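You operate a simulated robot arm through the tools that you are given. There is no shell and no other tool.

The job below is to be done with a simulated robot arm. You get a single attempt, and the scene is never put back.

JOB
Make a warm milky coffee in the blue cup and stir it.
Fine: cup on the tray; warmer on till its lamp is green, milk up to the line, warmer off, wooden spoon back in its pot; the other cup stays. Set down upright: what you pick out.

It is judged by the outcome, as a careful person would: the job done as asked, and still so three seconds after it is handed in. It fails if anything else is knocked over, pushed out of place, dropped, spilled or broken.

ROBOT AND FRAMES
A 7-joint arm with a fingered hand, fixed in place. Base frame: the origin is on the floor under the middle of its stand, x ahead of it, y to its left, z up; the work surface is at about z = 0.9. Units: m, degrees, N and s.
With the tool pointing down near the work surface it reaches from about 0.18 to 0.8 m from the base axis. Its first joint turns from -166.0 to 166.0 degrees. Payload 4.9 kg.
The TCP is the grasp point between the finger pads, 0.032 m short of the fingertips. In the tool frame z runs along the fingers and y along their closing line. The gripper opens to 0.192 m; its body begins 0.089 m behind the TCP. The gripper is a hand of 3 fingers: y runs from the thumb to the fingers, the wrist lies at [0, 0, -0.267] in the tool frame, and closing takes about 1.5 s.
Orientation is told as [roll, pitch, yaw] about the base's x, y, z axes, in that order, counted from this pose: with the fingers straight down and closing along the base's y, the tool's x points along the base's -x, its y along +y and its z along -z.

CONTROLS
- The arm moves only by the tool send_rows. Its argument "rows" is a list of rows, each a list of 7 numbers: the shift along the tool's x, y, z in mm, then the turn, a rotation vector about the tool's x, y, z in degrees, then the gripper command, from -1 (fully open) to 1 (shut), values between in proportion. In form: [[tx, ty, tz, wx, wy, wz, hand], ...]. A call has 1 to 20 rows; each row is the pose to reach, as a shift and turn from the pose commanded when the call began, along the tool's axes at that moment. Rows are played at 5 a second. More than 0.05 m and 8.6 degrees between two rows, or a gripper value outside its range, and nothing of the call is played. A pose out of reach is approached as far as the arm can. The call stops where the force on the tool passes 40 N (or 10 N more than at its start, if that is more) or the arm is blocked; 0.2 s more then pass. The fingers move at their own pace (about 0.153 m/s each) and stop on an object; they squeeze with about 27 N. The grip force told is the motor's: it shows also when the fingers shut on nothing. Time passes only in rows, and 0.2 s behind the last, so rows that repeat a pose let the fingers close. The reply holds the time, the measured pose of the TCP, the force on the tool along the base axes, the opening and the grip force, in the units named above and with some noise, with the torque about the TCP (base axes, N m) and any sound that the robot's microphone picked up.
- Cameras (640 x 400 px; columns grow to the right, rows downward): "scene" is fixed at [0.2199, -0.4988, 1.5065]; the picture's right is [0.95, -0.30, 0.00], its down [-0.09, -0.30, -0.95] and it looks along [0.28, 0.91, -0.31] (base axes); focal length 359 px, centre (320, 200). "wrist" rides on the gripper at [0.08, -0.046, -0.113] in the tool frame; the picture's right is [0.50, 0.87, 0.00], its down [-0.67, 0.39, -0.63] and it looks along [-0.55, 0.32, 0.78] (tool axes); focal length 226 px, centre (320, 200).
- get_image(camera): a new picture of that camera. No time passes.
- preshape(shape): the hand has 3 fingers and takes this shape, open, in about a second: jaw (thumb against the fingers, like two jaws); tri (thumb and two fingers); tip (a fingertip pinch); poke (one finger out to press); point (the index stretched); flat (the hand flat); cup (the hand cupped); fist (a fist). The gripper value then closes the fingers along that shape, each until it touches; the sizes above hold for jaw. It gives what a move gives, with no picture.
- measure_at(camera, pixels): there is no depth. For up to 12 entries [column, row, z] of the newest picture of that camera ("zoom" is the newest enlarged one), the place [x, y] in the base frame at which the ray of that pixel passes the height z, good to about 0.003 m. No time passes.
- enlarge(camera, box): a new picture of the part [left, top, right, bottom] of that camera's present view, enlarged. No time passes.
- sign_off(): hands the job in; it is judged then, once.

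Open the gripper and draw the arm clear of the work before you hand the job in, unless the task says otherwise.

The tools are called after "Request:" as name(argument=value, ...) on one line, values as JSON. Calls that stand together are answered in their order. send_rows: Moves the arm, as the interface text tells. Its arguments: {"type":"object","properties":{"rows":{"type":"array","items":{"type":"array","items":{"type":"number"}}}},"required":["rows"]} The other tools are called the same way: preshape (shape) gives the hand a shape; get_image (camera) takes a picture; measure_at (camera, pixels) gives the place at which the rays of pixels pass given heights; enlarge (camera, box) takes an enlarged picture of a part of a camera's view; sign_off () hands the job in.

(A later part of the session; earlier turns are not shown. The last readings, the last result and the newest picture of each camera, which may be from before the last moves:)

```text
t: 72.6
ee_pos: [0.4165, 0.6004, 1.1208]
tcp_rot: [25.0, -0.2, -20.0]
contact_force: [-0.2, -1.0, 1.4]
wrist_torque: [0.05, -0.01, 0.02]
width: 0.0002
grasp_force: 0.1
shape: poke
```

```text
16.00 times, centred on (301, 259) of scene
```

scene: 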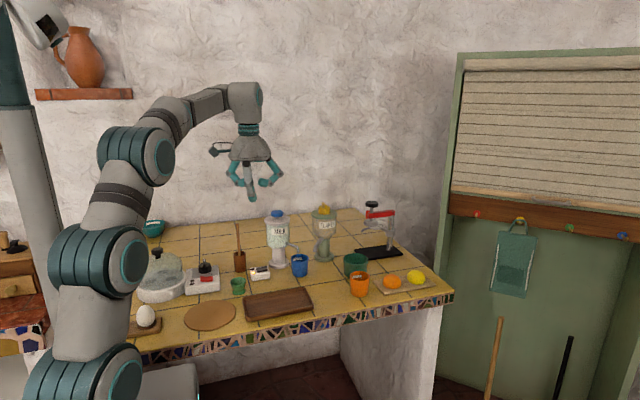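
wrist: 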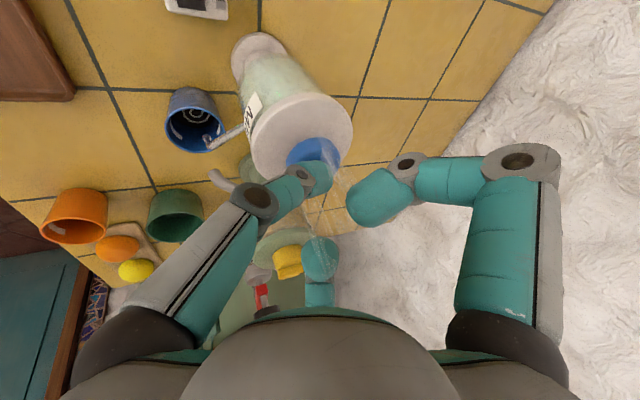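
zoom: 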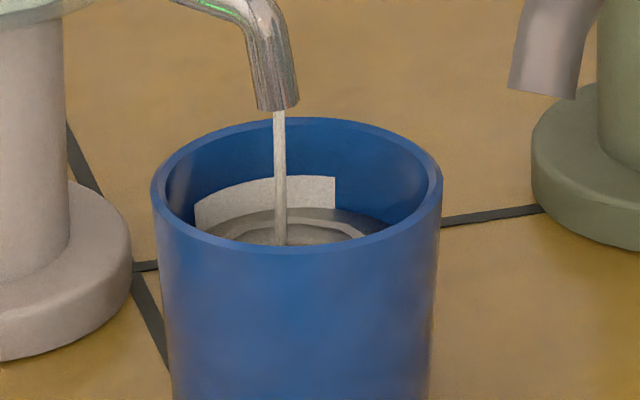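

The surface has just reached the strip's lower edge and rises about 3.5 mm per second. I hold 0.4 s more, to about the middle of the line, then lift the finger off.

Request:
send_rows(rows=[[0, 0, 0, 0, 0, 0, -1], [0, 0, 0, 0, 0, 0, -1], [0, 2.5, -5.4, 0, 0, 0, -1], [0, 6.3, -13.6, 0, 0, 0, -1], [0, 12.7, -27.2, 0, 0, 0, -1], [0, 12.7, -27.2, 0, 0, 0, -1]])

Request:
enlarge(camera="wrist", box=[160, 75, 240, 150])

Request:
enlarge(camera="scene", box=[290, 252, 312, 266])

Request:
enlarge(camera="scene", box=[240, 195, 320, 285])

```text
t: 74.0
ee_pos: [0.416, 0.6008, 1.1509]
tcp_rot: [25.0, -0.1, -20.0]
contact_force: [0.3, -0.6, 0.1]
wrist_torque: [0.03, 0.01, -0.02]
width: 0.0002
grasp_force: 0.1
shape: poke
```

```text
5.33 times, centred on (200, 112) of wrist
```

zoom: 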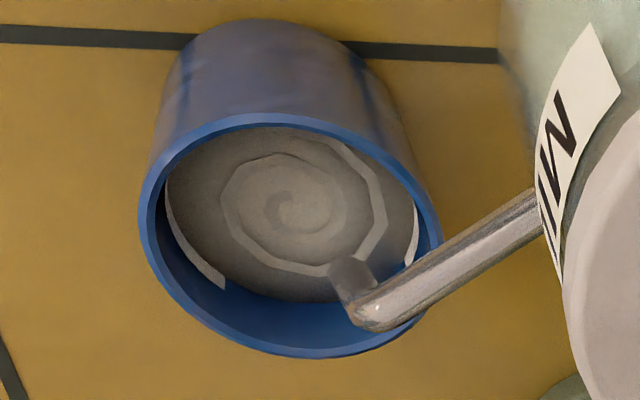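

```text
16.00 times, centred on (301, 259) of scene
```

zoom: 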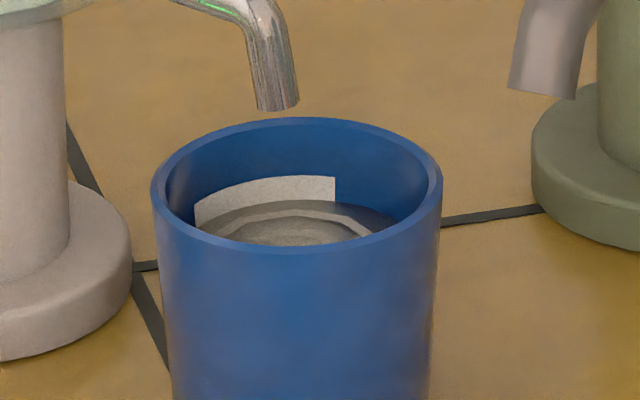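

```text
4.44 times, centred on (280, 240) of scene
```

zoom: 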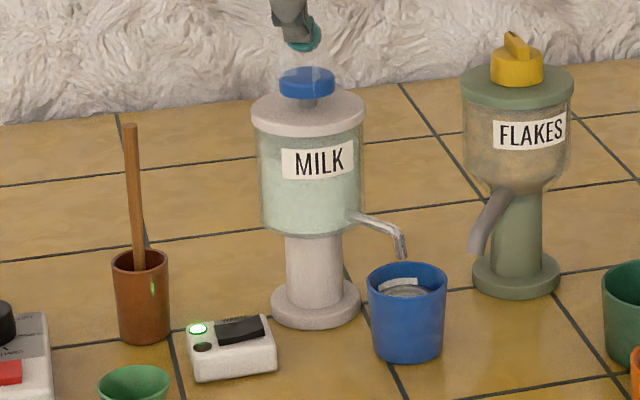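

The stream stopped when I lifted, and the surface lies a little below the strip's middle (y 202 against 195 in the enlargement). I give one more short press of about 0.4 s to bring it to the middle.

Request:
send_rows(rows=[[0, -6, 13, 0, 0, 0, -1], [0, -10.6, 22.7, 0, 0, 0, -1], [0, -12.7, 27.2, 0, 0, 0, -1], [0, -12.7, 27.2, 0, 0, 0, -1], [0, -8, 17, 0, 0, 0, -1], [0, 0, 0, 0, 0, 0, -1], [0, 4.2, -9, 0, 0, 0, -1]])

Request:
enlarge(camera="scene", box=[290, 252, 312, 266])

Request:
enlarge(camera="wrist", box=[160, 75, 240, 150])

```text
t: 75.6
ee_pos: [0.4172, 0.6001, 1.1605]
tcp_rot: [25.0, -0.1, -19.9]
contact_force: [0.9, -0.4, 0.6]
wrist_torque: [-0.01, 0.0, 0.01]
width: 0.0
grasp_force: 0.1
shape: poke
```

```text
16.00 times, centred on (301, 259) of scene
```

zoom: 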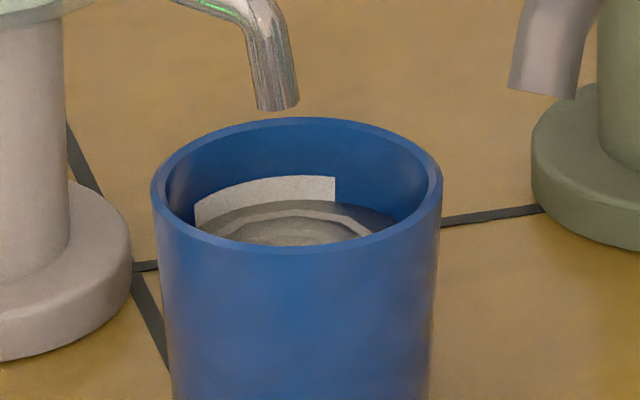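

```text
5.33 times, centred on (200, 112) of wrist
```

zoom: 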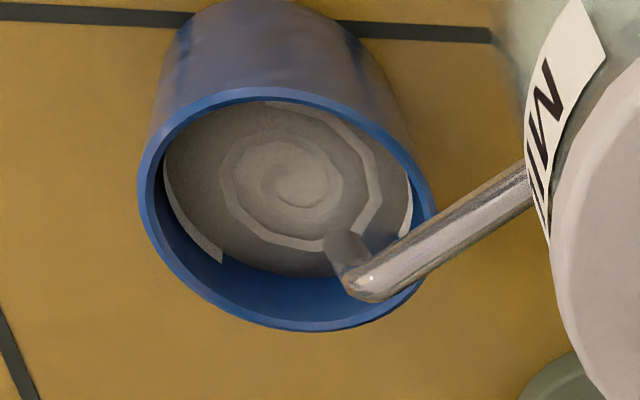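

The level hardly changed, as the press was too short. I repeat it with about 0.4 s of real pressing.

Request:
send_rows(rows=[[0, -8.5, 18.1, 0, 0, 0, -1], [0, -14.8, 31.7, 0, 0, 0, -1], [0, -16.9, 36.2, 0, 0, 0, -1], [0, -17.1, 36.7, 0, 0, 0, -1], [0, -17.1, 36.7, 0, 0, 0, -1], [0, -10, 21, 0, 0, 0, -1], [0, -2, 4, 0, 0, 0, -1], [0, 0, 0, 0, 0, 0, -1]])

Request:
enlarge(camera="scene", box=[290, 252, 312, 266])

Request:
enlarge(camera="wrist", box=[160, 75, 240, 150])

```text
t: 77.4
ee_pos: [0.4164, 0.5992, 1.1603]
tcp_rot: [25.1, 0.0, -20.0]
contact_force: [0.3, -0.3, 0.4]
wrist_torque: [-0.04, -0.03, -0.01]
width: 0.0001
grasp_force: 0.1
shape: poke
```

```text
16.00 times, centred on (301, 259) of scene
```

zoom: 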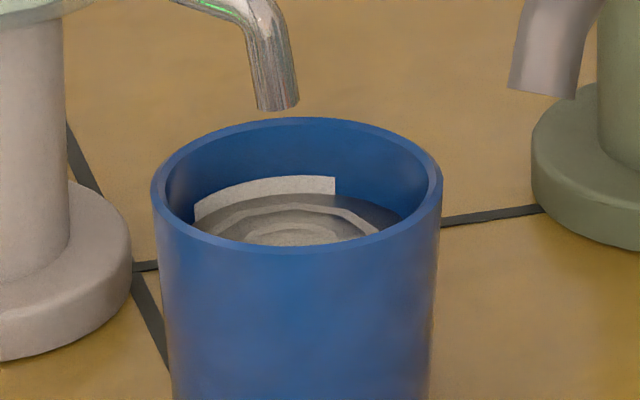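

```text
5.33 times, centred on (200, 112) of wrist
```

zoom: 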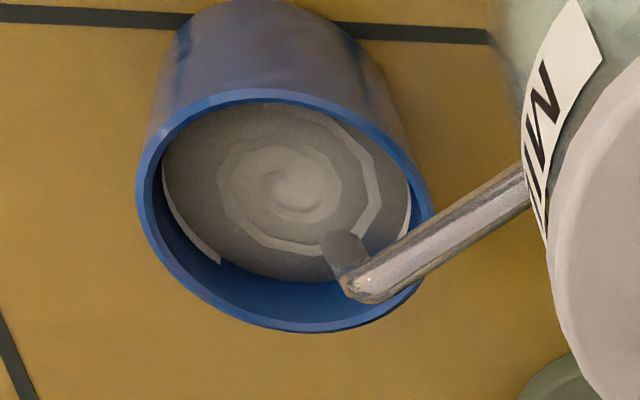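

The milk surface is now at the middle of the line. Next I switch the warmer off: I draw the finger back over the table and lean it to 40 degrees again.

Request:
send_rows(rows=[[4, -26, -8, -3, 0, 0, -1], [8, -52, -16, -6, 0, 0, -1], [12, -78, -24, -9, 0, 0, -1], [17, -104, -32, -12, 0, 0, -1], [21.6, -130.5, -38.8, -15, 0, 0, -1], [21.6, -130.5, -38.8, -15, 0, 0, -1]])

Request:
get_image(camera="wrist")

Request:
enlarge(camera="scene", box=[245, 255, 275, 285])

```text
t: 78.8
ee_pos: [0.3496, 0.4817, 1.142]
tcp_rot: [40.1, 0.0, -19.9]
contact_force: [-1.6, 0.4, 0.1]
wrist_torque: [0.0, 0.01, 0.01]
width: 0.0
grasp_force: 0.2
shape: poke
```

```text
taken
```

wrist: 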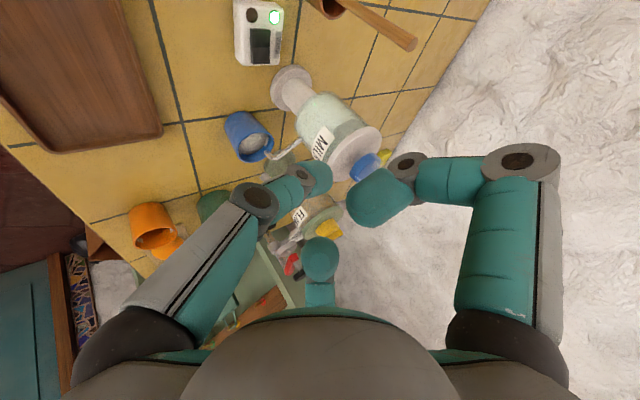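

```text
13.33 times, centred on (260, 270) of scene
```

zoom: 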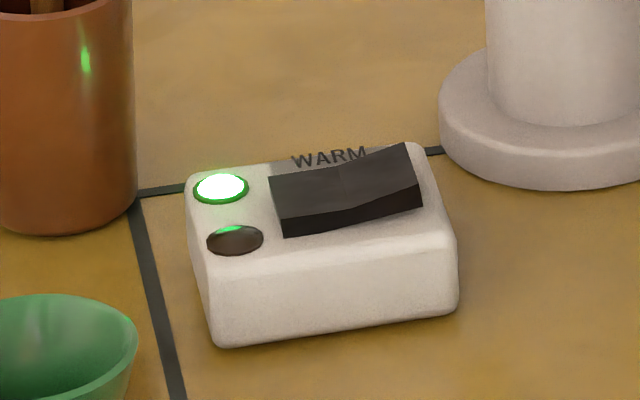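

The rocker's right end (+x) now stands up. I measure its facet at scene (264.7,268.5) and the end edge.

Request:
measure_at(camera="zoom", pixels=[[383, 180, 0.925], [383, 180, 0.927], [405, 145, 0.928], [423, 187, 0.928], [345, 190, 0.923], [308, 200, 0.921]])

Request:
enlarge(camera="wrist", box=[220, 0, 300, 80])

```text
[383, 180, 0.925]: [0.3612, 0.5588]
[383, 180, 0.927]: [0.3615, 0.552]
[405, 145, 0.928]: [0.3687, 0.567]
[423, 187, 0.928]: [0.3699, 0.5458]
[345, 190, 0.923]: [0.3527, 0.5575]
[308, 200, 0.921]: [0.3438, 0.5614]
```

```text
5.00 times, centred on (260, 40) of wrist
```

zoom: 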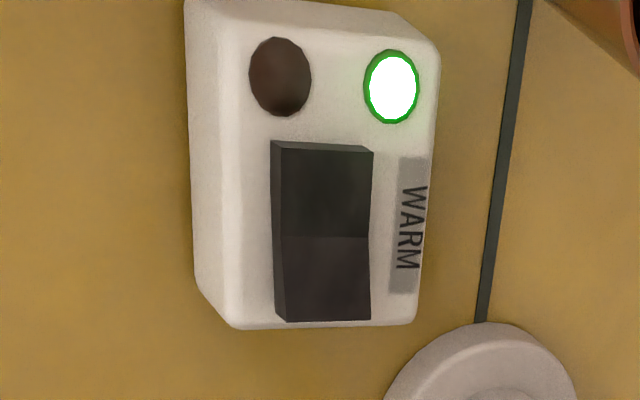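

I cross-check with the wrist enlargement: the raised facet's centre is at (328,278) there.

Request:
measure_at(camera="zoom", pixels=[[328, 278, 0.926], [325, 195, 0.922], [330, 320, 0.926], [322, 148, 0.922]])

```text
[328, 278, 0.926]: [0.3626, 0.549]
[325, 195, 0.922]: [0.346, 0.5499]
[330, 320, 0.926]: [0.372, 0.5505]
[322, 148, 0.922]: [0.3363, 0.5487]
```

Both agree: the raised facet is centred at (0.362, 0.550). I move the finger to 35 mm above it.

Request:
send_rows(rows=[[2, -10, 30, 0, 0, 0, -1], [4, -20, 60, 0, 0, 0, -1], [6, -30, 90, 0, 0, 0, -1], [8, -40, 120, 0, 0, 0, -1], [10.3, -50.1, 146, 0, 0, 0, -1], [10.3, -50.1, 146, 0, 0, 0, -1]])

Request:
enlarge(camera="scene", box=[230, 215, 330, 290])

Request:
get_image(camera="wrist")

```text
t: 80.2
ee_pos: [0.3597, 0.5368, 0.9967]
tcp_rot: [40.1, -0.2, -20.0]
contact_force: [0.1, -0.1, -0.1]
wrist_torque: [-0.02, -0.03, 0.0]
width: 0.0002
grasp_force: 0.0
shape: poke
```

```text
5.33 times, centred on (280, 252) of scene
```

zoom: 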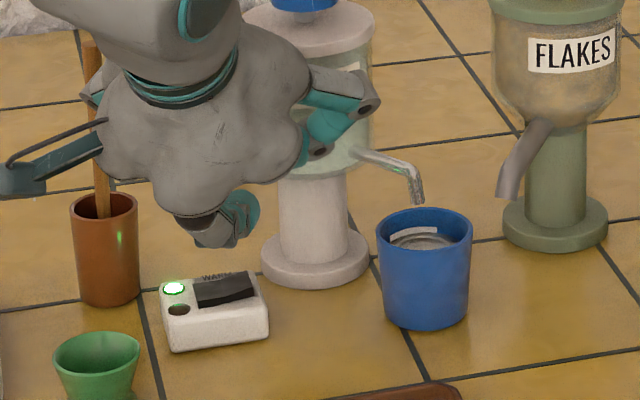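

```text
taken
```

wrist: 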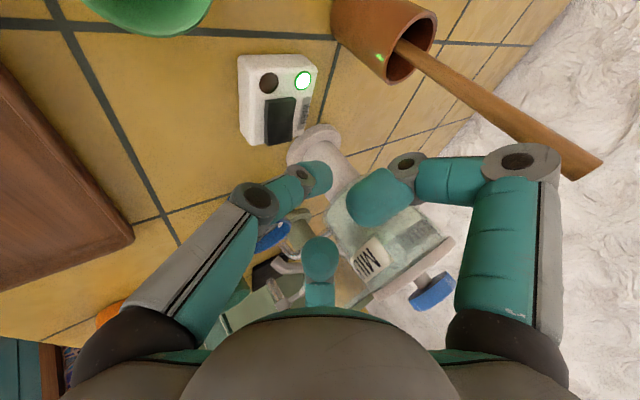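

All clear around the finger. I press straight down on the raised end in small steps.

Request:
send_rows(rows=[[0, -9.6, 11.5, 0, 0, 0, -1], [0, -19.3, 23, 0, 0, 0, -1], [0, -23.8, 28.3, 0, 0, 0, -1], [0, -26.4, 31.4, 0, 0, 0, -1], [0, -27.6, 32.9, 0, 0, 0, -1], [0, -27.6, 32.9, 0, 0, 0, -1]])

Request:
enlarge(camera="wrist", box=[220, 50, 380, 200])

Request:
enlarge(camera="scene", box=[240, 235, 320, 285])

```text
t: 81.6
ee_pos: [0.3612, 0.5387, 0.9545]
tcp_rot: [40.2, -0.2, -20.0]
contact_force: [-0.4, -2.1, 11.5]
wrist_torque: [0.09, 0.02, 0.01]
width: 0.0001
grasp_force: 0.1
shape: poke
```

```text
2.67 times, centred on (300, 125) of wrist
```

zoom: 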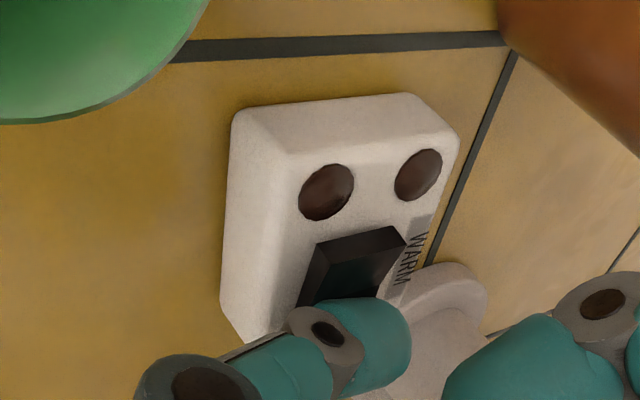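

```text
8.00 times, centred on (280, 260) of scene
```

zoom: 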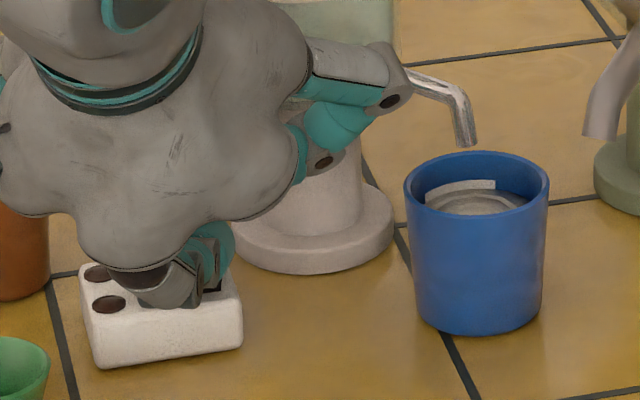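

Both lamps are out: the warmer is off. I lift straight up and verify.

Request:
send_rows(rows=[[0, 6.4, -7.7, 0, 0, 0, -1], [0, 14, -17, 0, 0, 0, -1], [0, 25.7, -30.6, 0, 0, 0, -1], [0, 45, -53.6, 0, 0, 0, -1], [0, 70.7, -84.3, 0, 0, 0, -1], [0, 96, -115, 0, 0, 0, -1], [0, 96, -115, 0, 0, 0, -1]])

Request:
get_image(camera="wrist")

Request:
enlarge(camera="scene", box=[225, 215, 325, 290])

```text
t: 83.2
ee_pos: [0.3586, 0.5355, 1.1047]
tcp_rot: [40.0, -0.1, -20.0]
contact_force: [0.1, -0.3, 0.8]
wrist_torque: [-0.04, -0.01, -0.01]
width: 0.0001
grasp_force: 0.0
shape: poke
```

```text
taken
```

wrist: 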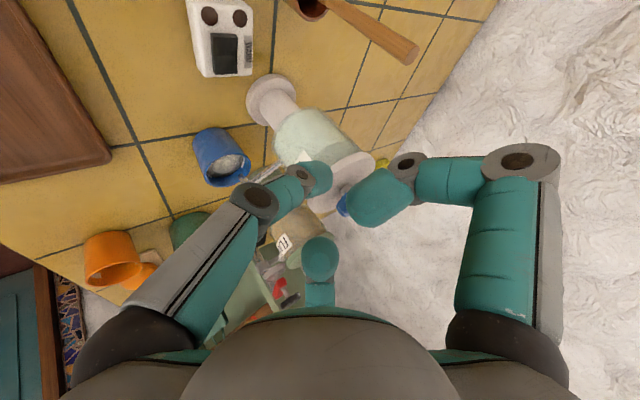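

```text
5.33 times, centred on (275, 252) of scene
```

zoom: 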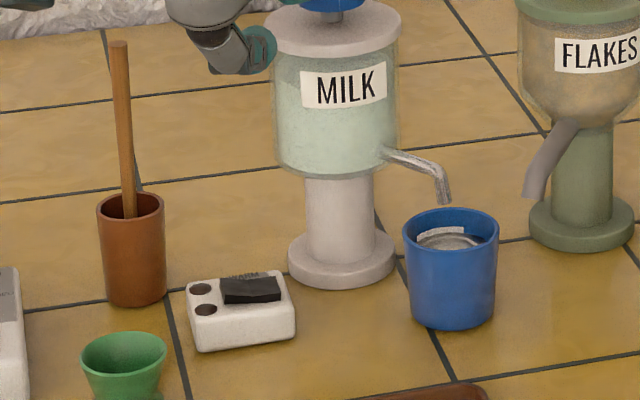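

The warmer is off and the cup is filled. To free the cup I will push it out from its north-west side with the "point" shape, so I first back off into open space and turn a little.

Request:
send_rows(rows=[[-10, -13.5, -26, 0, -1.6, 1.9, -1], [-20, -27, -52, 0, -3.2, 3.8, -1], [-30, -40, -78, 0, -4.8, 5.7, -1], [-39.3, -53.9, -104, 0, -6.43, 7.66, -1], [-39.3, -53.9, -104, 0, -6.43, 7.66, -1]])

Request:
preshape(shape="point")

Request:
get_image(camera="wrist")

Request:
enlarge(camera="scene", box=[200, 120, 340, 290])

```text
t: 84.4
ee_pos: [0.3589, 0.4208, 1.1479]
tcp_rot: [40.0, -0.1, -30.0]
contact_force: [0.0, -0.7, 0.9]
wrist_torque: [0.0, 0.0, 0.03]
width: 0.0001
grasp_force: 0.1
shape: poke
```

```text
t: 85.3
ee_pos: [0.3579, 0.4212, 1.1469]
tcp_rot: [40.0, -0.1, -30.0]
contact_force: [0.4, -0.1, 0.3]
wrist_torque: [-0.01, 0.0, 0.01]
width: 0.1846
grasp_force: 0.1
shape: point
```

```text
taken
```

wrist: 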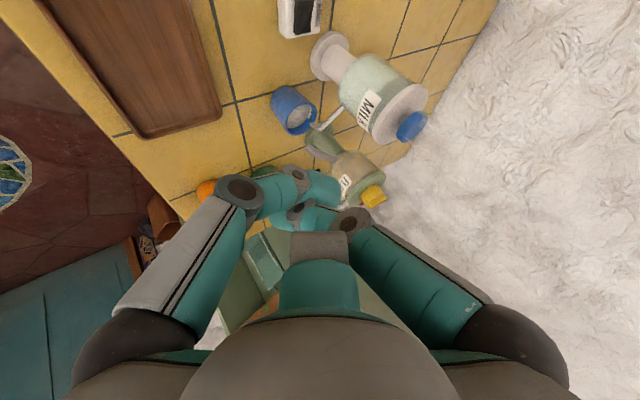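

```text
2.35 times, centred on (270, 205) of scene
```

zoom: 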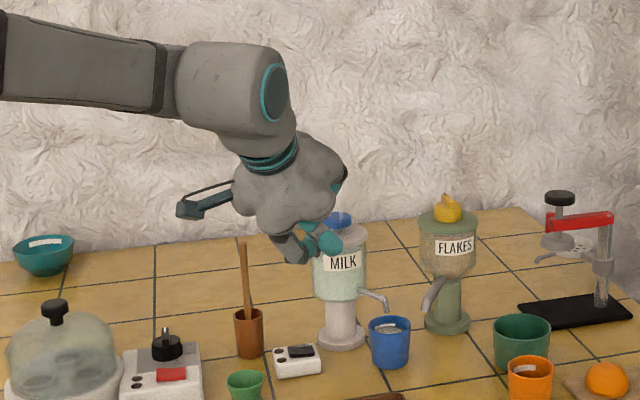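

The point shape looks different from what I expected. I enlarge it to understand which finger is stretched.

Request:
enlarge(camera="wrist", box=[200, 150, 440, 320])

Request:
enlarge(camera="scene", box=[260, 180, 340, 240])

```text
2.35 times, centred on (320, 235) of wrist
```

zoom: 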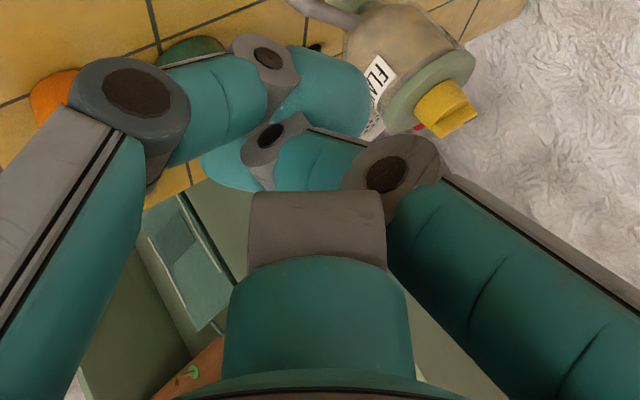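

```text
6.67 times, centred on (300, 210) of scene
```

zoom: 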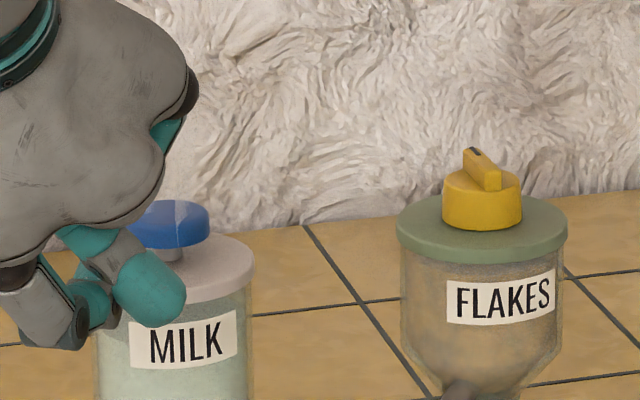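

The point shape is unpredictable, so I go back to poke, whose geometry I know. I set it, turn back to yaw -20 and come to a pre-position south-west of the cup.

Request:
preshape(shape="poke")

Request:
send_rows(rows=[[-2, -6, 26, 0, 1.3, -1.5, -1], [-3.5, -11, 52, 0, 2.6, -3.1, -1], [-5, -17, 78, 0, 3.9, -4.6, -1], [-6.5, -22, 104, 0, 5.2, -6.1, -1], [-8.2, -27.8, 131, 0, 6.43, -7.66, -1], [-8.2, -27.8, 131, 0, 6.43, -7.66, -1]])

Request:
get_image(camera="wrist")

Request:
enlarge(camera="scene", box=[240, 190, 350, 300])

```text
t: 86.2
ee_pos: [0.3585, 0.422, 1.1474]
tcp_rot: [40.1, -0.2, -30.0]
contact_force: [0.0, 0.2, 0.0]
wrist_torque: [-0.02, -0.04, 0.0]
width: 0.0
grasp_force: 0.0
shape: poke
```

```text
t: 87.6
ee_pos: [0.398, 0.4728, 1.0291]
tcp_rot: [40.0, -0.1, -19.9]
contact_force: [0.6, 0.3, 0.8]
wrist_torque: [0.02, 0.02, 0.0]
width: 0.0
grasp_force: 0.0
shape: poke
```

```text
taken
```

wrist: 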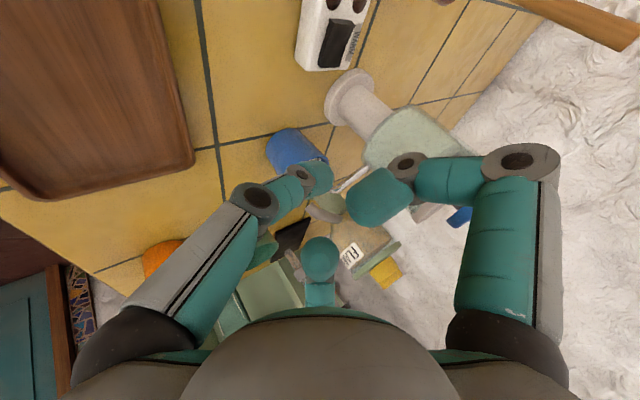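

```text
3.64 times, centred on (295, 245) of scene
```

zoom: 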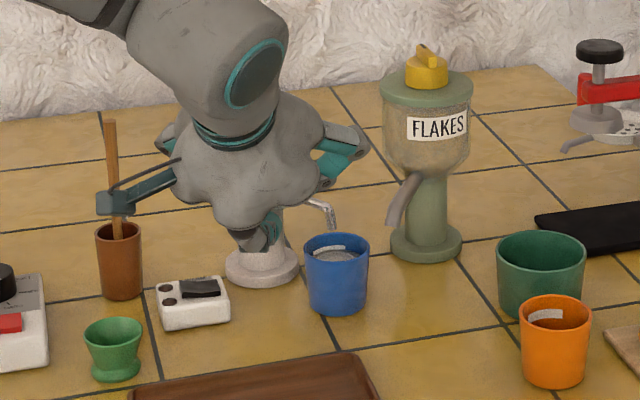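

The finger axis passes west of the cup, which sits at (295,150) in the wrist view. I advance along the finger direction 70 mm and check the clearances.

Request:
send_rows(rows=[[0, 0, 18, 0, 0, 0, -1], [0, 0, 36, 0, 0, 0, -1], [0, 0, 54, 0, 0, 0, -1], [0, 0, 70, 0, 0, 0, -1], [0, 0, 70, 0, 0, 0, -1]])

Request:
enlarge(camera="wrist", box=[200, 80, 440, 280])

Request:
enlarge(camera="scene", box=[255, 215, 335, 285])

```text
t: 88.8
ee_pos: [0.4141, 0.514, 0.9775]
tcp_rot: [40.0, -0.2, -20.0]
contact_force: [0.2, -0.3, 0.0]
wrist_torque: [-0.03, -0.02, 0.03]
width: 0.0
grasp_force: 0.0
shape: poke
```

```text
2.00 times, centred on (320, 180) of wrist
```

zoom: 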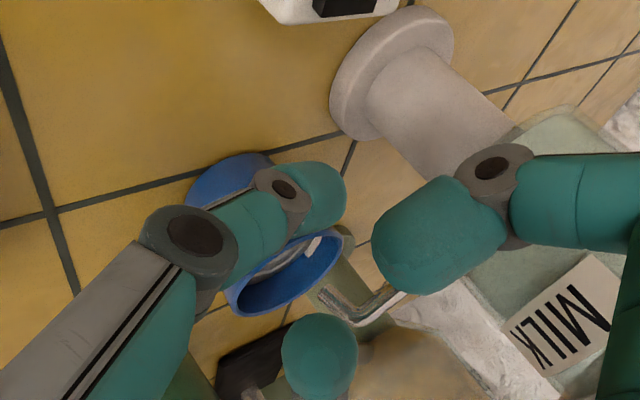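

```text
5.71 times, centred on (295, 250) of scene
```

zoom: 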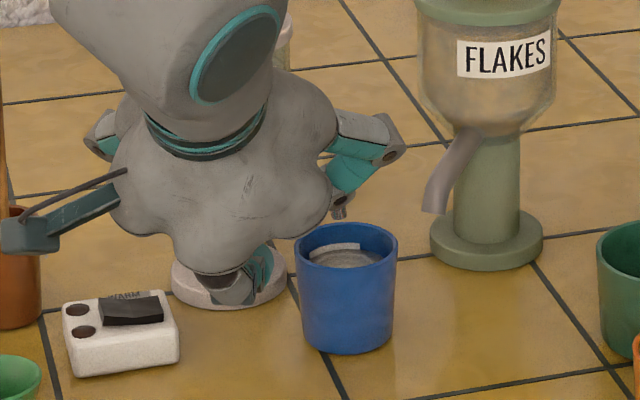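

Everything is clear: the fingertip is about 30 mm west of the cup, the bent finger is above it. I advance the last 30 mm along the finger.

Request:
send_rows(rows=[[0, 0, 10, 0, 0, 0, -1], [0, 0, 20, 0, 0, 0, -1], [0, 0, 30, 0, 0, 0, -1], [0, 0, 30, 0, 0, 0, -1]])

Request:
enlarge(camera="wrist", box=[200, 80, 440, 280])

Request:
enlarge(camera="scene", box=[265, 225, 325, 285])

```text
t: 89.8
ee_pos: [0.4202, 0.5321, 0.954]
tcp_rot: [40.0, -0.1, -20.1]
contact_force: [-2.4, -5.9, 1.3]
wrist_torque: [0.17, -0.09, -0.3]
width: 0.0
grasp_force: 0.0
shape: poke
```

```text
2.00 times, centred on (320, 180) of wrist
```

zoom: 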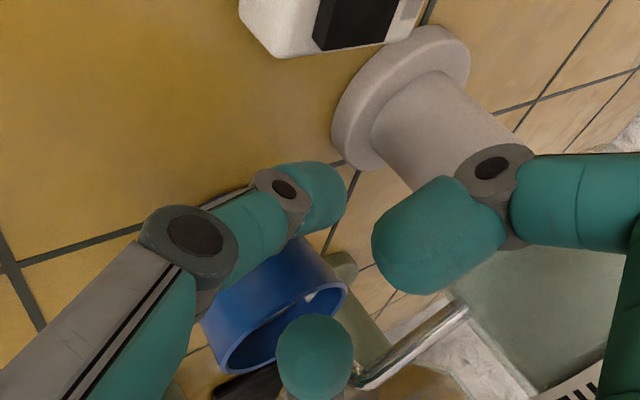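

```text
6.67 times, centred on (295, 255) of scene
```

zoom: 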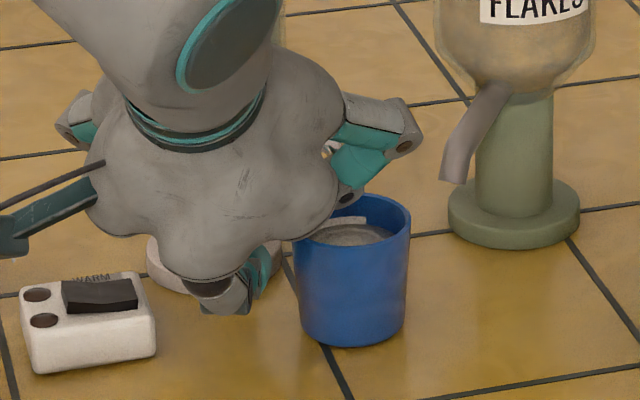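

The reading shows 6 N: the bent third finger is touching the milk spout. I back off at once along the way I came.

Request:
send_rows(rows=[[0, 0, -8, 0, 0, 0, -1], [0, 0, -25, 0, 0, 0, -1], [0, 0, -50, 0, 0, 0, -1], [0, 0, -80, 0, 0, 0, -1], [0, 0, -110, 0, 0, 0, -1], [0, 0, -110, 0, 0, 0, -1]])

Request:
enlarge(camera="scene", box=[250, 205, 330, 285])

Request:
get_image(camera="wrist")

```text
t: 91.2
ee_pos: [0.3955, 0.465, 1.0383]
tcp_rot: [40.0, -0.1, -20.0]
contact_force: [-0.2, 0.4, 0.7]
wrist_torque: [0.02, -0.01, 0.02]
width: 0.0001
grasp_force: 0.0
shape: poke
```

```text
5.00 times, centred on (290, 245) of scene
```

zoom: 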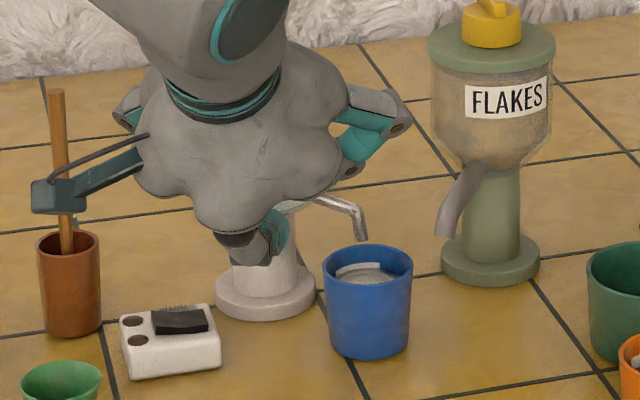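

```text
taken
```

wrist: 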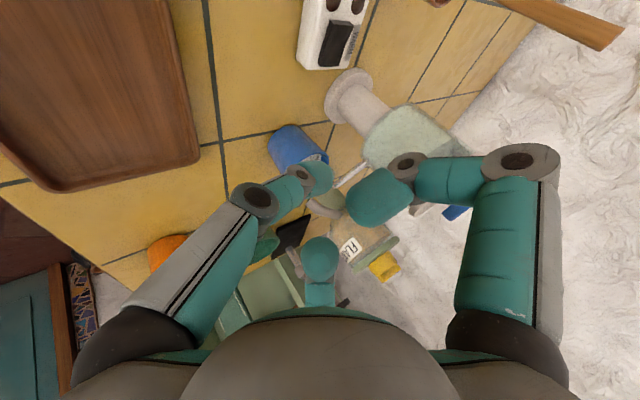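

The spout and cup have not moved. I raise the hand into open space and set it upright, to use instead one spread finger of the open hand as a slim pusher.

Request:
send_rows(rows=[[0, 11, -26, 5, 0, 0, -1], [0, 22, -52, 12, 0, 0, -1], [0, 33, -78, 19, 0, 0, -1], [0, 44, -104, 26, 0, 0, -1], [0, 54, -130, 33, 0, 0, -1], [0, 64.6, -154.7, 40, 0, 0, -1], [0, 64.6, -154.7, 40, 0, 0, -1]])

Request:
preshape(shape="tri")

Request:
get_image(camera="wrist")

Request:
enlarge(camera="scene", box=[200, 90, 340, 290])

```text
t: 92.8
ee_pos: [0.3786, 0.4196, 1.1987]
tcp_rot: [0.1, -0.2, -20.0]
contact_force: [0.2, 0.0, -0.3]
wrist_torque: [0.02, -0.01, 0.03]
width: 0.0
grasp_force: 0.1
shape: poke
```

```text
t: 93.7
ee_pos: [0.3781, 0.4188, 1.199]
tcp_rot: [0.0, -0.1, -20.0]
contact_force: [-0.1, 0.1, 0.6]
wrist_torque: [0.0, 0.0, -0.01]
width: 0.1918
grasp_force: 0.1
shape: tri
```

```text
taken
```

wrist: 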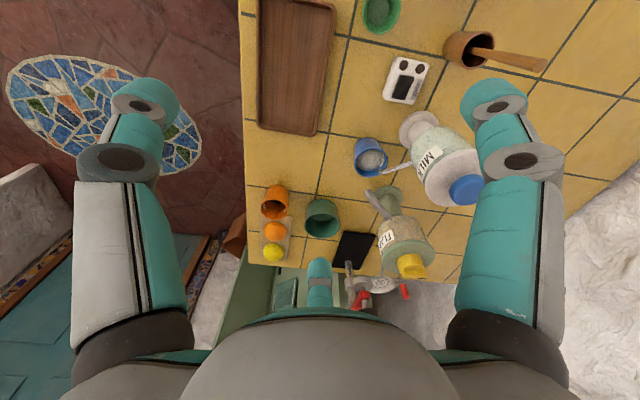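

```text
2.00 times, centred on (270, 190) of scene
```

zoom: 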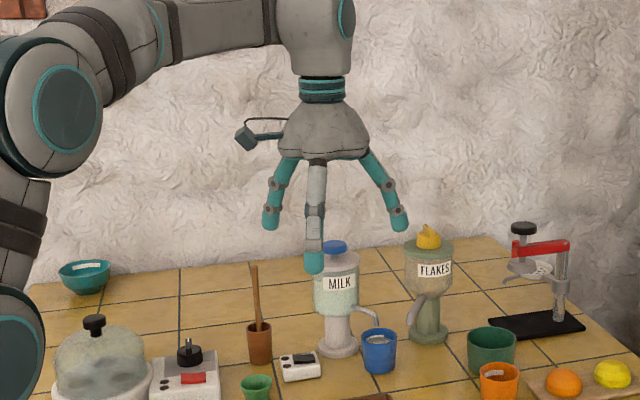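

I turn the open hand to yaw 60, so that one spread finger points north as a slim pusher and the camera looks at the cup, staying above 1.12 m.

Request:
send_rows(rows=[[-3, 1, 4, 0, 0, -8, -1], [-6, 3, 8, 0, 0, -16, -1], [-9, 4, 12, 0, 0, -24, -1], [-12, 6, 16, 0, 0, -32, -1], [-15, 7, 20, 0, 0, -40, -1], [-18, 8, 24, 0, 0, -48, -1], [-21, 10, 28, 0, 0, -56, -1], [-24, 11, 32, 0, 0, -64, -1], [-26, 12, 36, 0, 0, -72, -1], [-28, 14, 39, 0, 0, -80, -1], [-28, 14, 39, 0, 0, -80, -1]])

Request:
get_image(camera="wrist")

Request:
get_image(camera="scene")

```text
t: 96.1
ee_pos: [0.4107, 0.4223, 1.1609]
tcp_rot: [-0.1, 0.0, 60.1]
contact_force: [0.4, 0.6, 0.4]
wrist_torque: [-0.01, 0.03, 0.01]
width: 0.1917
grasp_force: 0.0
shape: tri
```

```text
taken
```

wrist: 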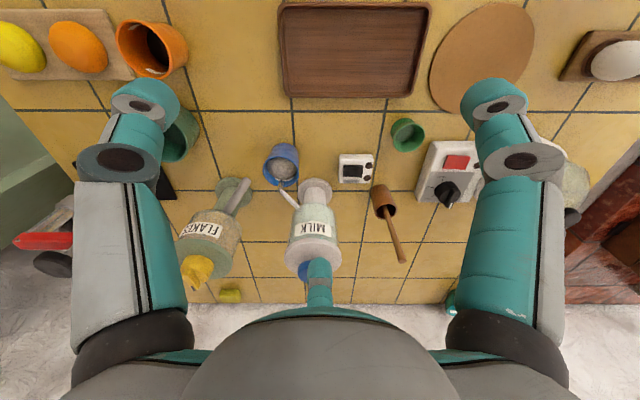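

```text
taken
```

scene: 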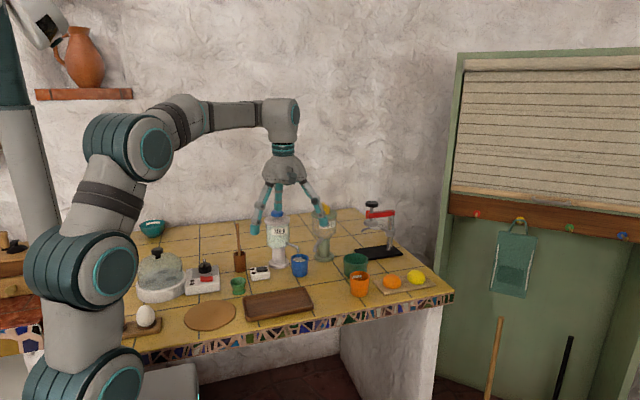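

The view is now aligned with the cup and spout ahead. I tilt the hand so that the pointing finger becomes the lowest part, and lower to z 1.06.

Request:
send_rows(rows=[[0, 0, 20, 4.9, 2.4, 0, -1], [0, 0, 45, 9.7, 4.8, 0, -1], [0, 0, 70, 14.5, 7.2, 0, -1], [0, 0, 100, 19.4, 9.6, 0, -1], [0, 0, 100, 19.4, 9.6, 0, -1]])

Request:
get_image(camera="wrist")

Request:
enlarge(camera="scene", box=[220, 150, 340, 300])

```text
t: 97.3
ee_pos: [0.4105, 0.4239, 1.0601]
tcp_rot: [-19.6, 9.3, 58.4]
contact_force: [0.2, 0.3, 0.3]
wrist_torque: [-0.02, 0.05, 0.01]
width: 0.1921
grasp_force: 0.0
shape: tri
```

```text
taken
```

wrist: 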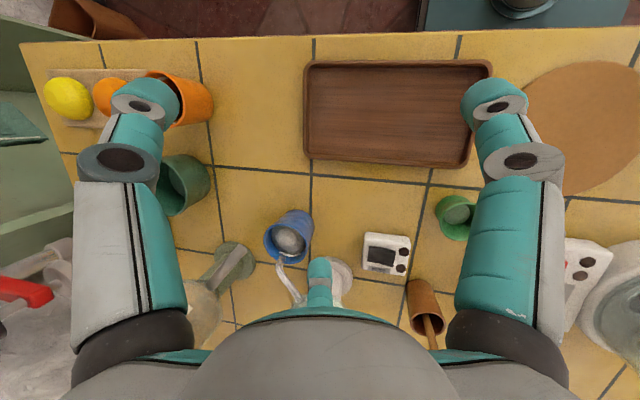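

```text
2.67 times, centred on (280, 225) of scene
```

zoom: 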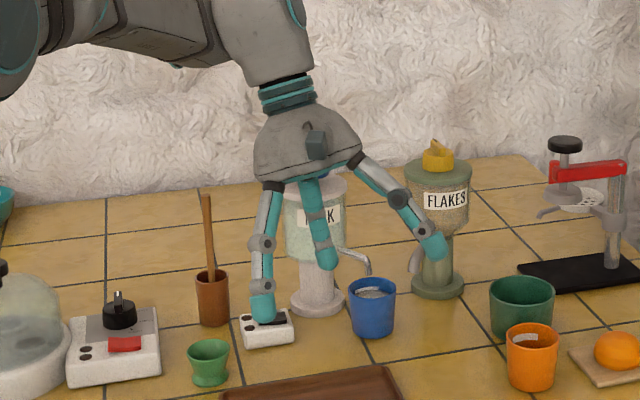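

The stick finger's tip is at about (0.418, 0.516, 1.009), as computed. I lower straight down 64 mm, west of the cup, and check.

Request:
send_rows(rows=[[-3, 6, 17, 0, 0, 0, -1], [-6, 12.2, 34.4, 0, 0, 0, -1], [-8.5, 17.3, 48.8, 0, 0, 0, -1], [-10.4, 21.1, 59.5, 0, 0, 0, -1], [-10.4, 21.1, 59.5, 0, 0, 0, -1]])

Request:
get_image(camera="wrist")

Request:
enlarge(camera="scene", box=[235, 205, 345, 295])

```text
t: 98.5
ee_pos: [0.4089, 0.423, 0.9945]
tcp_rot: [-19.7, 9.3, 58.5]
contact_force: [0.0, 0.2, -0.4]
wrist_torque: [-0.02, 0.03, -0.02]
width: 0.1921
grasp_force: 0.1
shape: tri
```

```text
taken
```

wrist: 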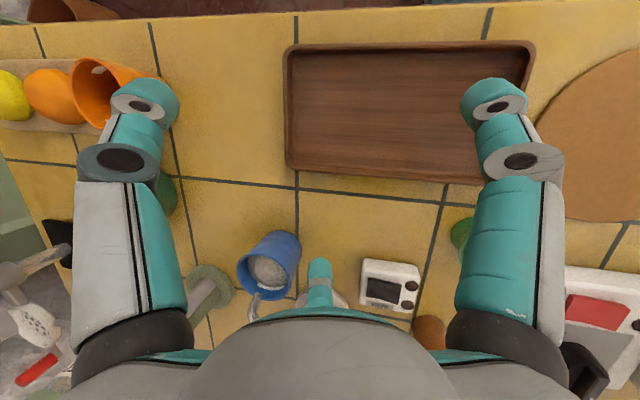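

```text
4.44 times, centred on (290, 250) of scene
```

zoom: 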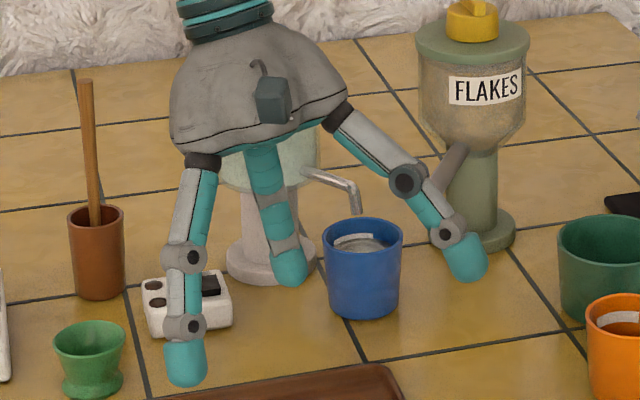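

The view is clear: the pusher finger stands west of the cup in front of the dispenser base. I lower the last 19 mm, then move it north to beside the cup's north-west side.

Request:
send_rows(rows=[[-1.6, 3.2, 9, 0, 0, 0, -1], [-3.1, 6.3, 17.7, 0, 0, 0, -1], [-11, 9.7, 15.1, 0, 0, 0, -1], [-19, 13.1, 12.5, 0, 0, 0, -1], [-27, 16.5, 9.9, 0, 0, 0, -1], [-34.9, 19.9, 7.3, 0, 0, 0, -1], [-34.9, 19.9, 7.3, 0, 0, 0, -1]])

Request:
enlarge(camera="wrist", box=[220, 210, 400, 320])

Request:
enlarge(camera="scene", box=[260, 225, 330, 285])

```text
t: 100.1
ee_pos: [0.412, 0.4583, 0.9763]
tcp_rot: [-19.7, 9.4, 58.4]
contact_force: [0.1, 0.7, -0.3]
wrist_torque: [-0.01, -0.02, 0.04]
width: 0.1918
grasp_force: 0.1
shape: tri
```

```text
3.56 times, centred on (310, 265) of wrist
```

zoom: 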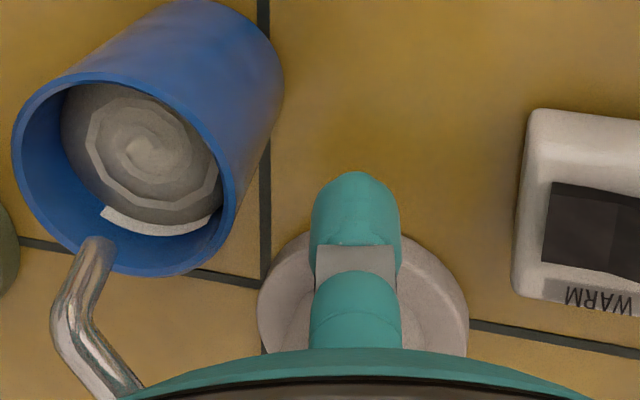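

```text
6.67 times, centred on (295, 255) of scene
```

zoom: 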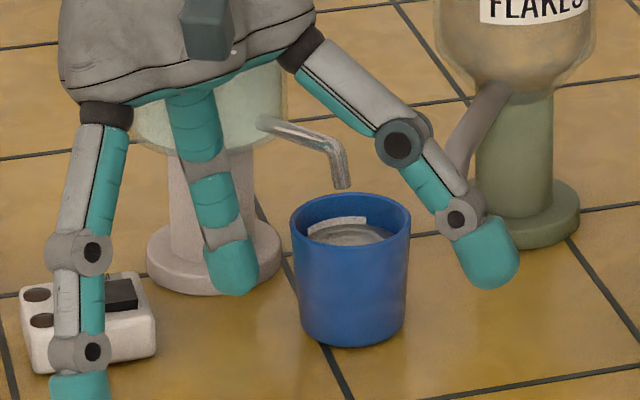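

The fingertip stands beside the cup's west-north-west wall with clear space all around. I push gently toward the south-east, 20 mm past contact, and check.

Request:
send_rows(rows=[[-0.6, -4.7, 1.6, 0, 0, 0, -1], [-1.1, -9.4, 3.2, 0, 0, 0, -1], [-1.6, -13.5, 4.5, 0, 0, 0, -1], [-2, -17, 5.7, 0, 0, 0, -1], [-1.7, -21.7, 7.4, 0, 0, 0, -1], [-1.4, -26.4, 9.1, 0, 0, 0, -1], [-1.4, -26.4, 9.1, 0, 0, 0, -1]])

Request:
enlarge(camera="wrist", box=[220, 210, 400, 320])

Request:
enlarge(camera="scene", box=[260, 225, 330, 285])

```text
t: 101.7
ee_pos: [0.4379, 0.4445, 0.9766]
tcp_rot: [-19.7, 9.4, 58.4]
contact_force: [0.0, -0.1, -0.2]
wrist_torque: [0.0, 0.05, 0.06]
width: 0.1918
grasp_force: 0.1
shape: tri
```

```text
3.56 times, centred on (310, 265) of wrist
```

zoom: 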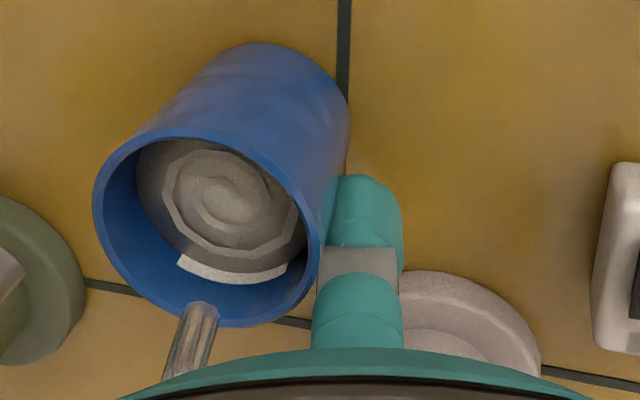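

```text
6.67 times, centred on (295, 255) of scene
```

zoom: 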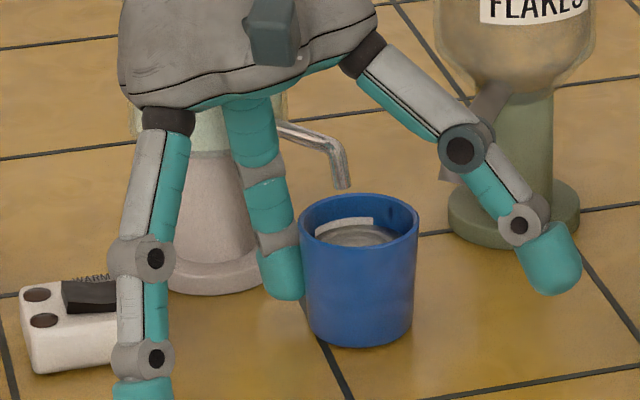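

The cup slides upright with the finger on its west wall. I push on 25 mm, heading a little more to the south.

Request:
send_rows(rows=[[0.7, -4.6, 1.8, 0, 0, 0, -1], [1.4, -9.2, 3.5, 0, 0, 0, -1], [2.2, -13.9, 5.3, 0, 0, 0, -1], [2.9, -18.5, 7.1, 0, 0, 0, -1], [3.6, -23.1, 8.8, 0, 0, 0, -1], [3.6, -23.1, 8.8, 0, 0, 0, -1]])

Request:
enlarge(camera="wrist", box=[220, 190, 400, 320])

Request:
enlarge(camera="scene", box=[265, 225, 345, 290])

```text
t: 103.1
ee_pos: [0.456, 0.4288, 0.9758]
tcp_rot: [-19.7, 9.4, 58.3]
contact_force: [-0.1, 0.0, 0.5]
wrist_torque: [0.03, 0.03, 0.05]
width: 0.192
grasp_force: 0.1
shape: tri
```

```text
3.08 times, centred on (310, 255) of wrist
```

zoom: 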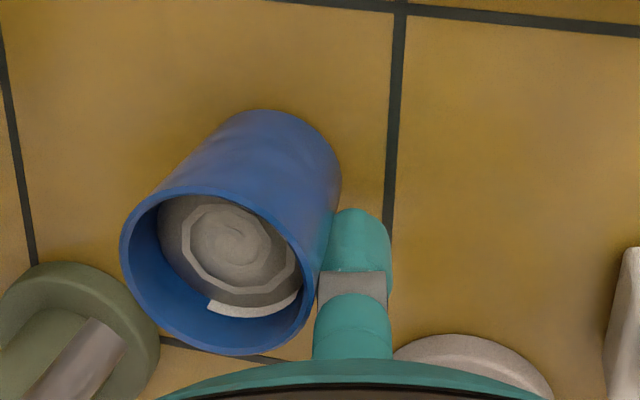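

```text
6.15 times, centred on (305, 258) of scene
```

zoom: 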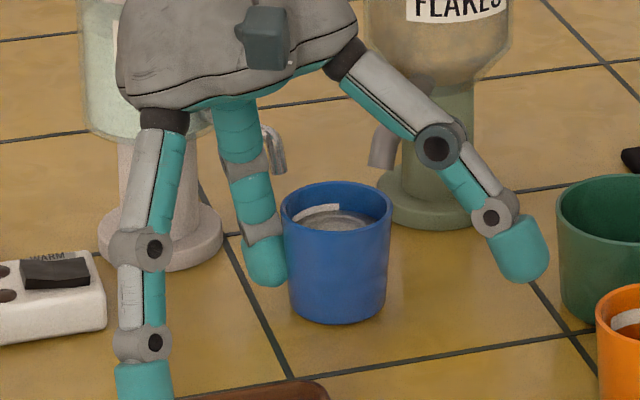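

The cup is free of the spout. I push another 35 mm to bring it into open space for grasping.

Request:
send_rows(rows=[[0.7, -4.6, 1.8, 0, 0, 0, -1], [1.4, -9.2, 3.5, 0, 0, 0, -1], [2.2, -13.9, 5.3, 0, 0, 0, -1], [2.9, -18.5, 7.1, 0, 0, 0, -1], [3.6, -23.1, 8.8, 0, 0, 0, -1], [4.3, -27.7, 10.6, 0, 0, 0, -1], [5, -32.3, 12.4, 0, 0, 0, -1], [5, -32.3, 12.4, 0, 0, 0, -1]])

Request:
enlarge(camera="wrist", box=[220, 190, 400, 320])

Request:
enlarge(camera="scene", box=[275, 225, 365, 300])

```text
t: 104.9
ee_pos: [0.483, 0.4082, 0.9763]
tcp_rot: [-19.7, 9.4, 58.4]
contact_force: [-0.5, -0.8, -0.3]
wrist_torque: [0.0, 0.02, 0.02]
width: 0.1918
grasp_force: 0.1
shape: tri
```

```text
3.08 times, centred on (310, 255) of wrist
```

zoom: 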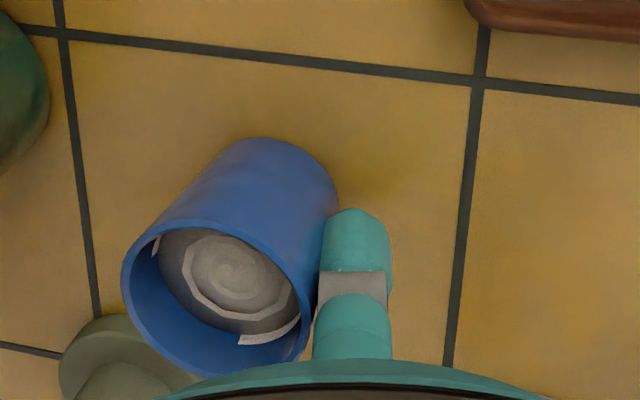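

```text
5.33 times, centred on (320, 262) of scene
```

zoom: 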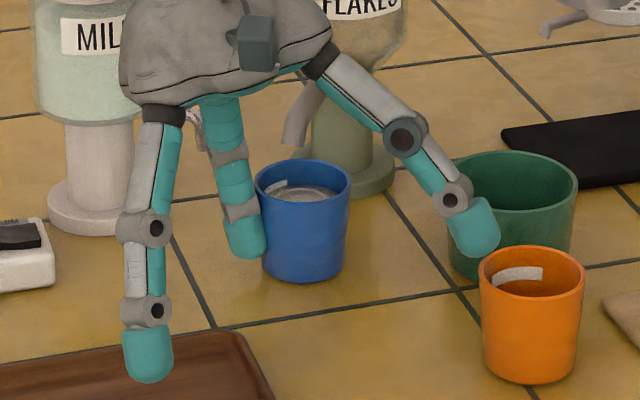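

The cup stands free. I measure it, then draw the finger back west and rise.

Request:
measure_at(camera="zoom", pixels=[[302, 190, 0.961], [303, 278, 0.9]])

Request:
send_rows(rows=[[0.6, 4.7, -1.6, 0, 0, 0, -1], [1.7, 14, -4.7, 0, 0, 0, -1], [2.8, 23.6, -7.9, 0, 0, 0, -1], [8, 13, -38, 0, 0, 0, -1], [14, 0.5, -73, 0, 0, 0, -1], [20, -11, -105, 0, 0, 0, -1], [26, -24, -140, 0, 0, 0, -1], [32, -37, -175, 0, 0, 0, -1], [37, -47, -205, 0, 0, 0, -1], [37, -47, -205, 0, 0, 0, -1]])

Request:
get_image(camera="scene")

Request:
get_image(camera="wrist")

```text
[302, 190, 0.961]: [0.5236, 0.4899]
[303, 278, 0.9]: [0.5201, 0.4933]
```

```text
t: 107.1
ee_pos: [0.4613, 0.4184, 1.1889]
tcp_rot: [-19.7, 9.5, 58.4]
contact_force: [0.0, -0.2, 0.2]
wrist_torque: [-0.01, 0.02, -0.02]
width: 0.192
grasp_force: 0.0
shape: tri
```

```text
taken
```

scene: 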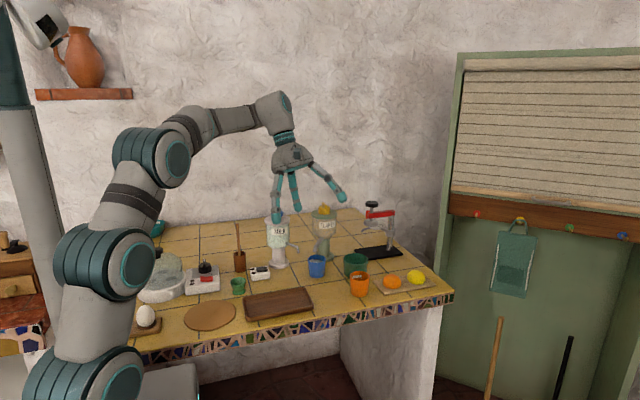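

```text
taken
```

wrist: 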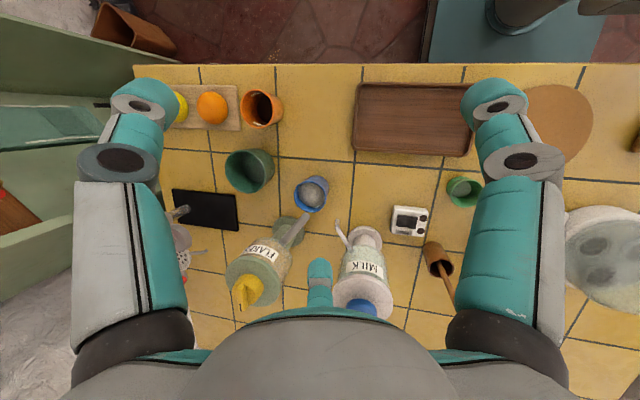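

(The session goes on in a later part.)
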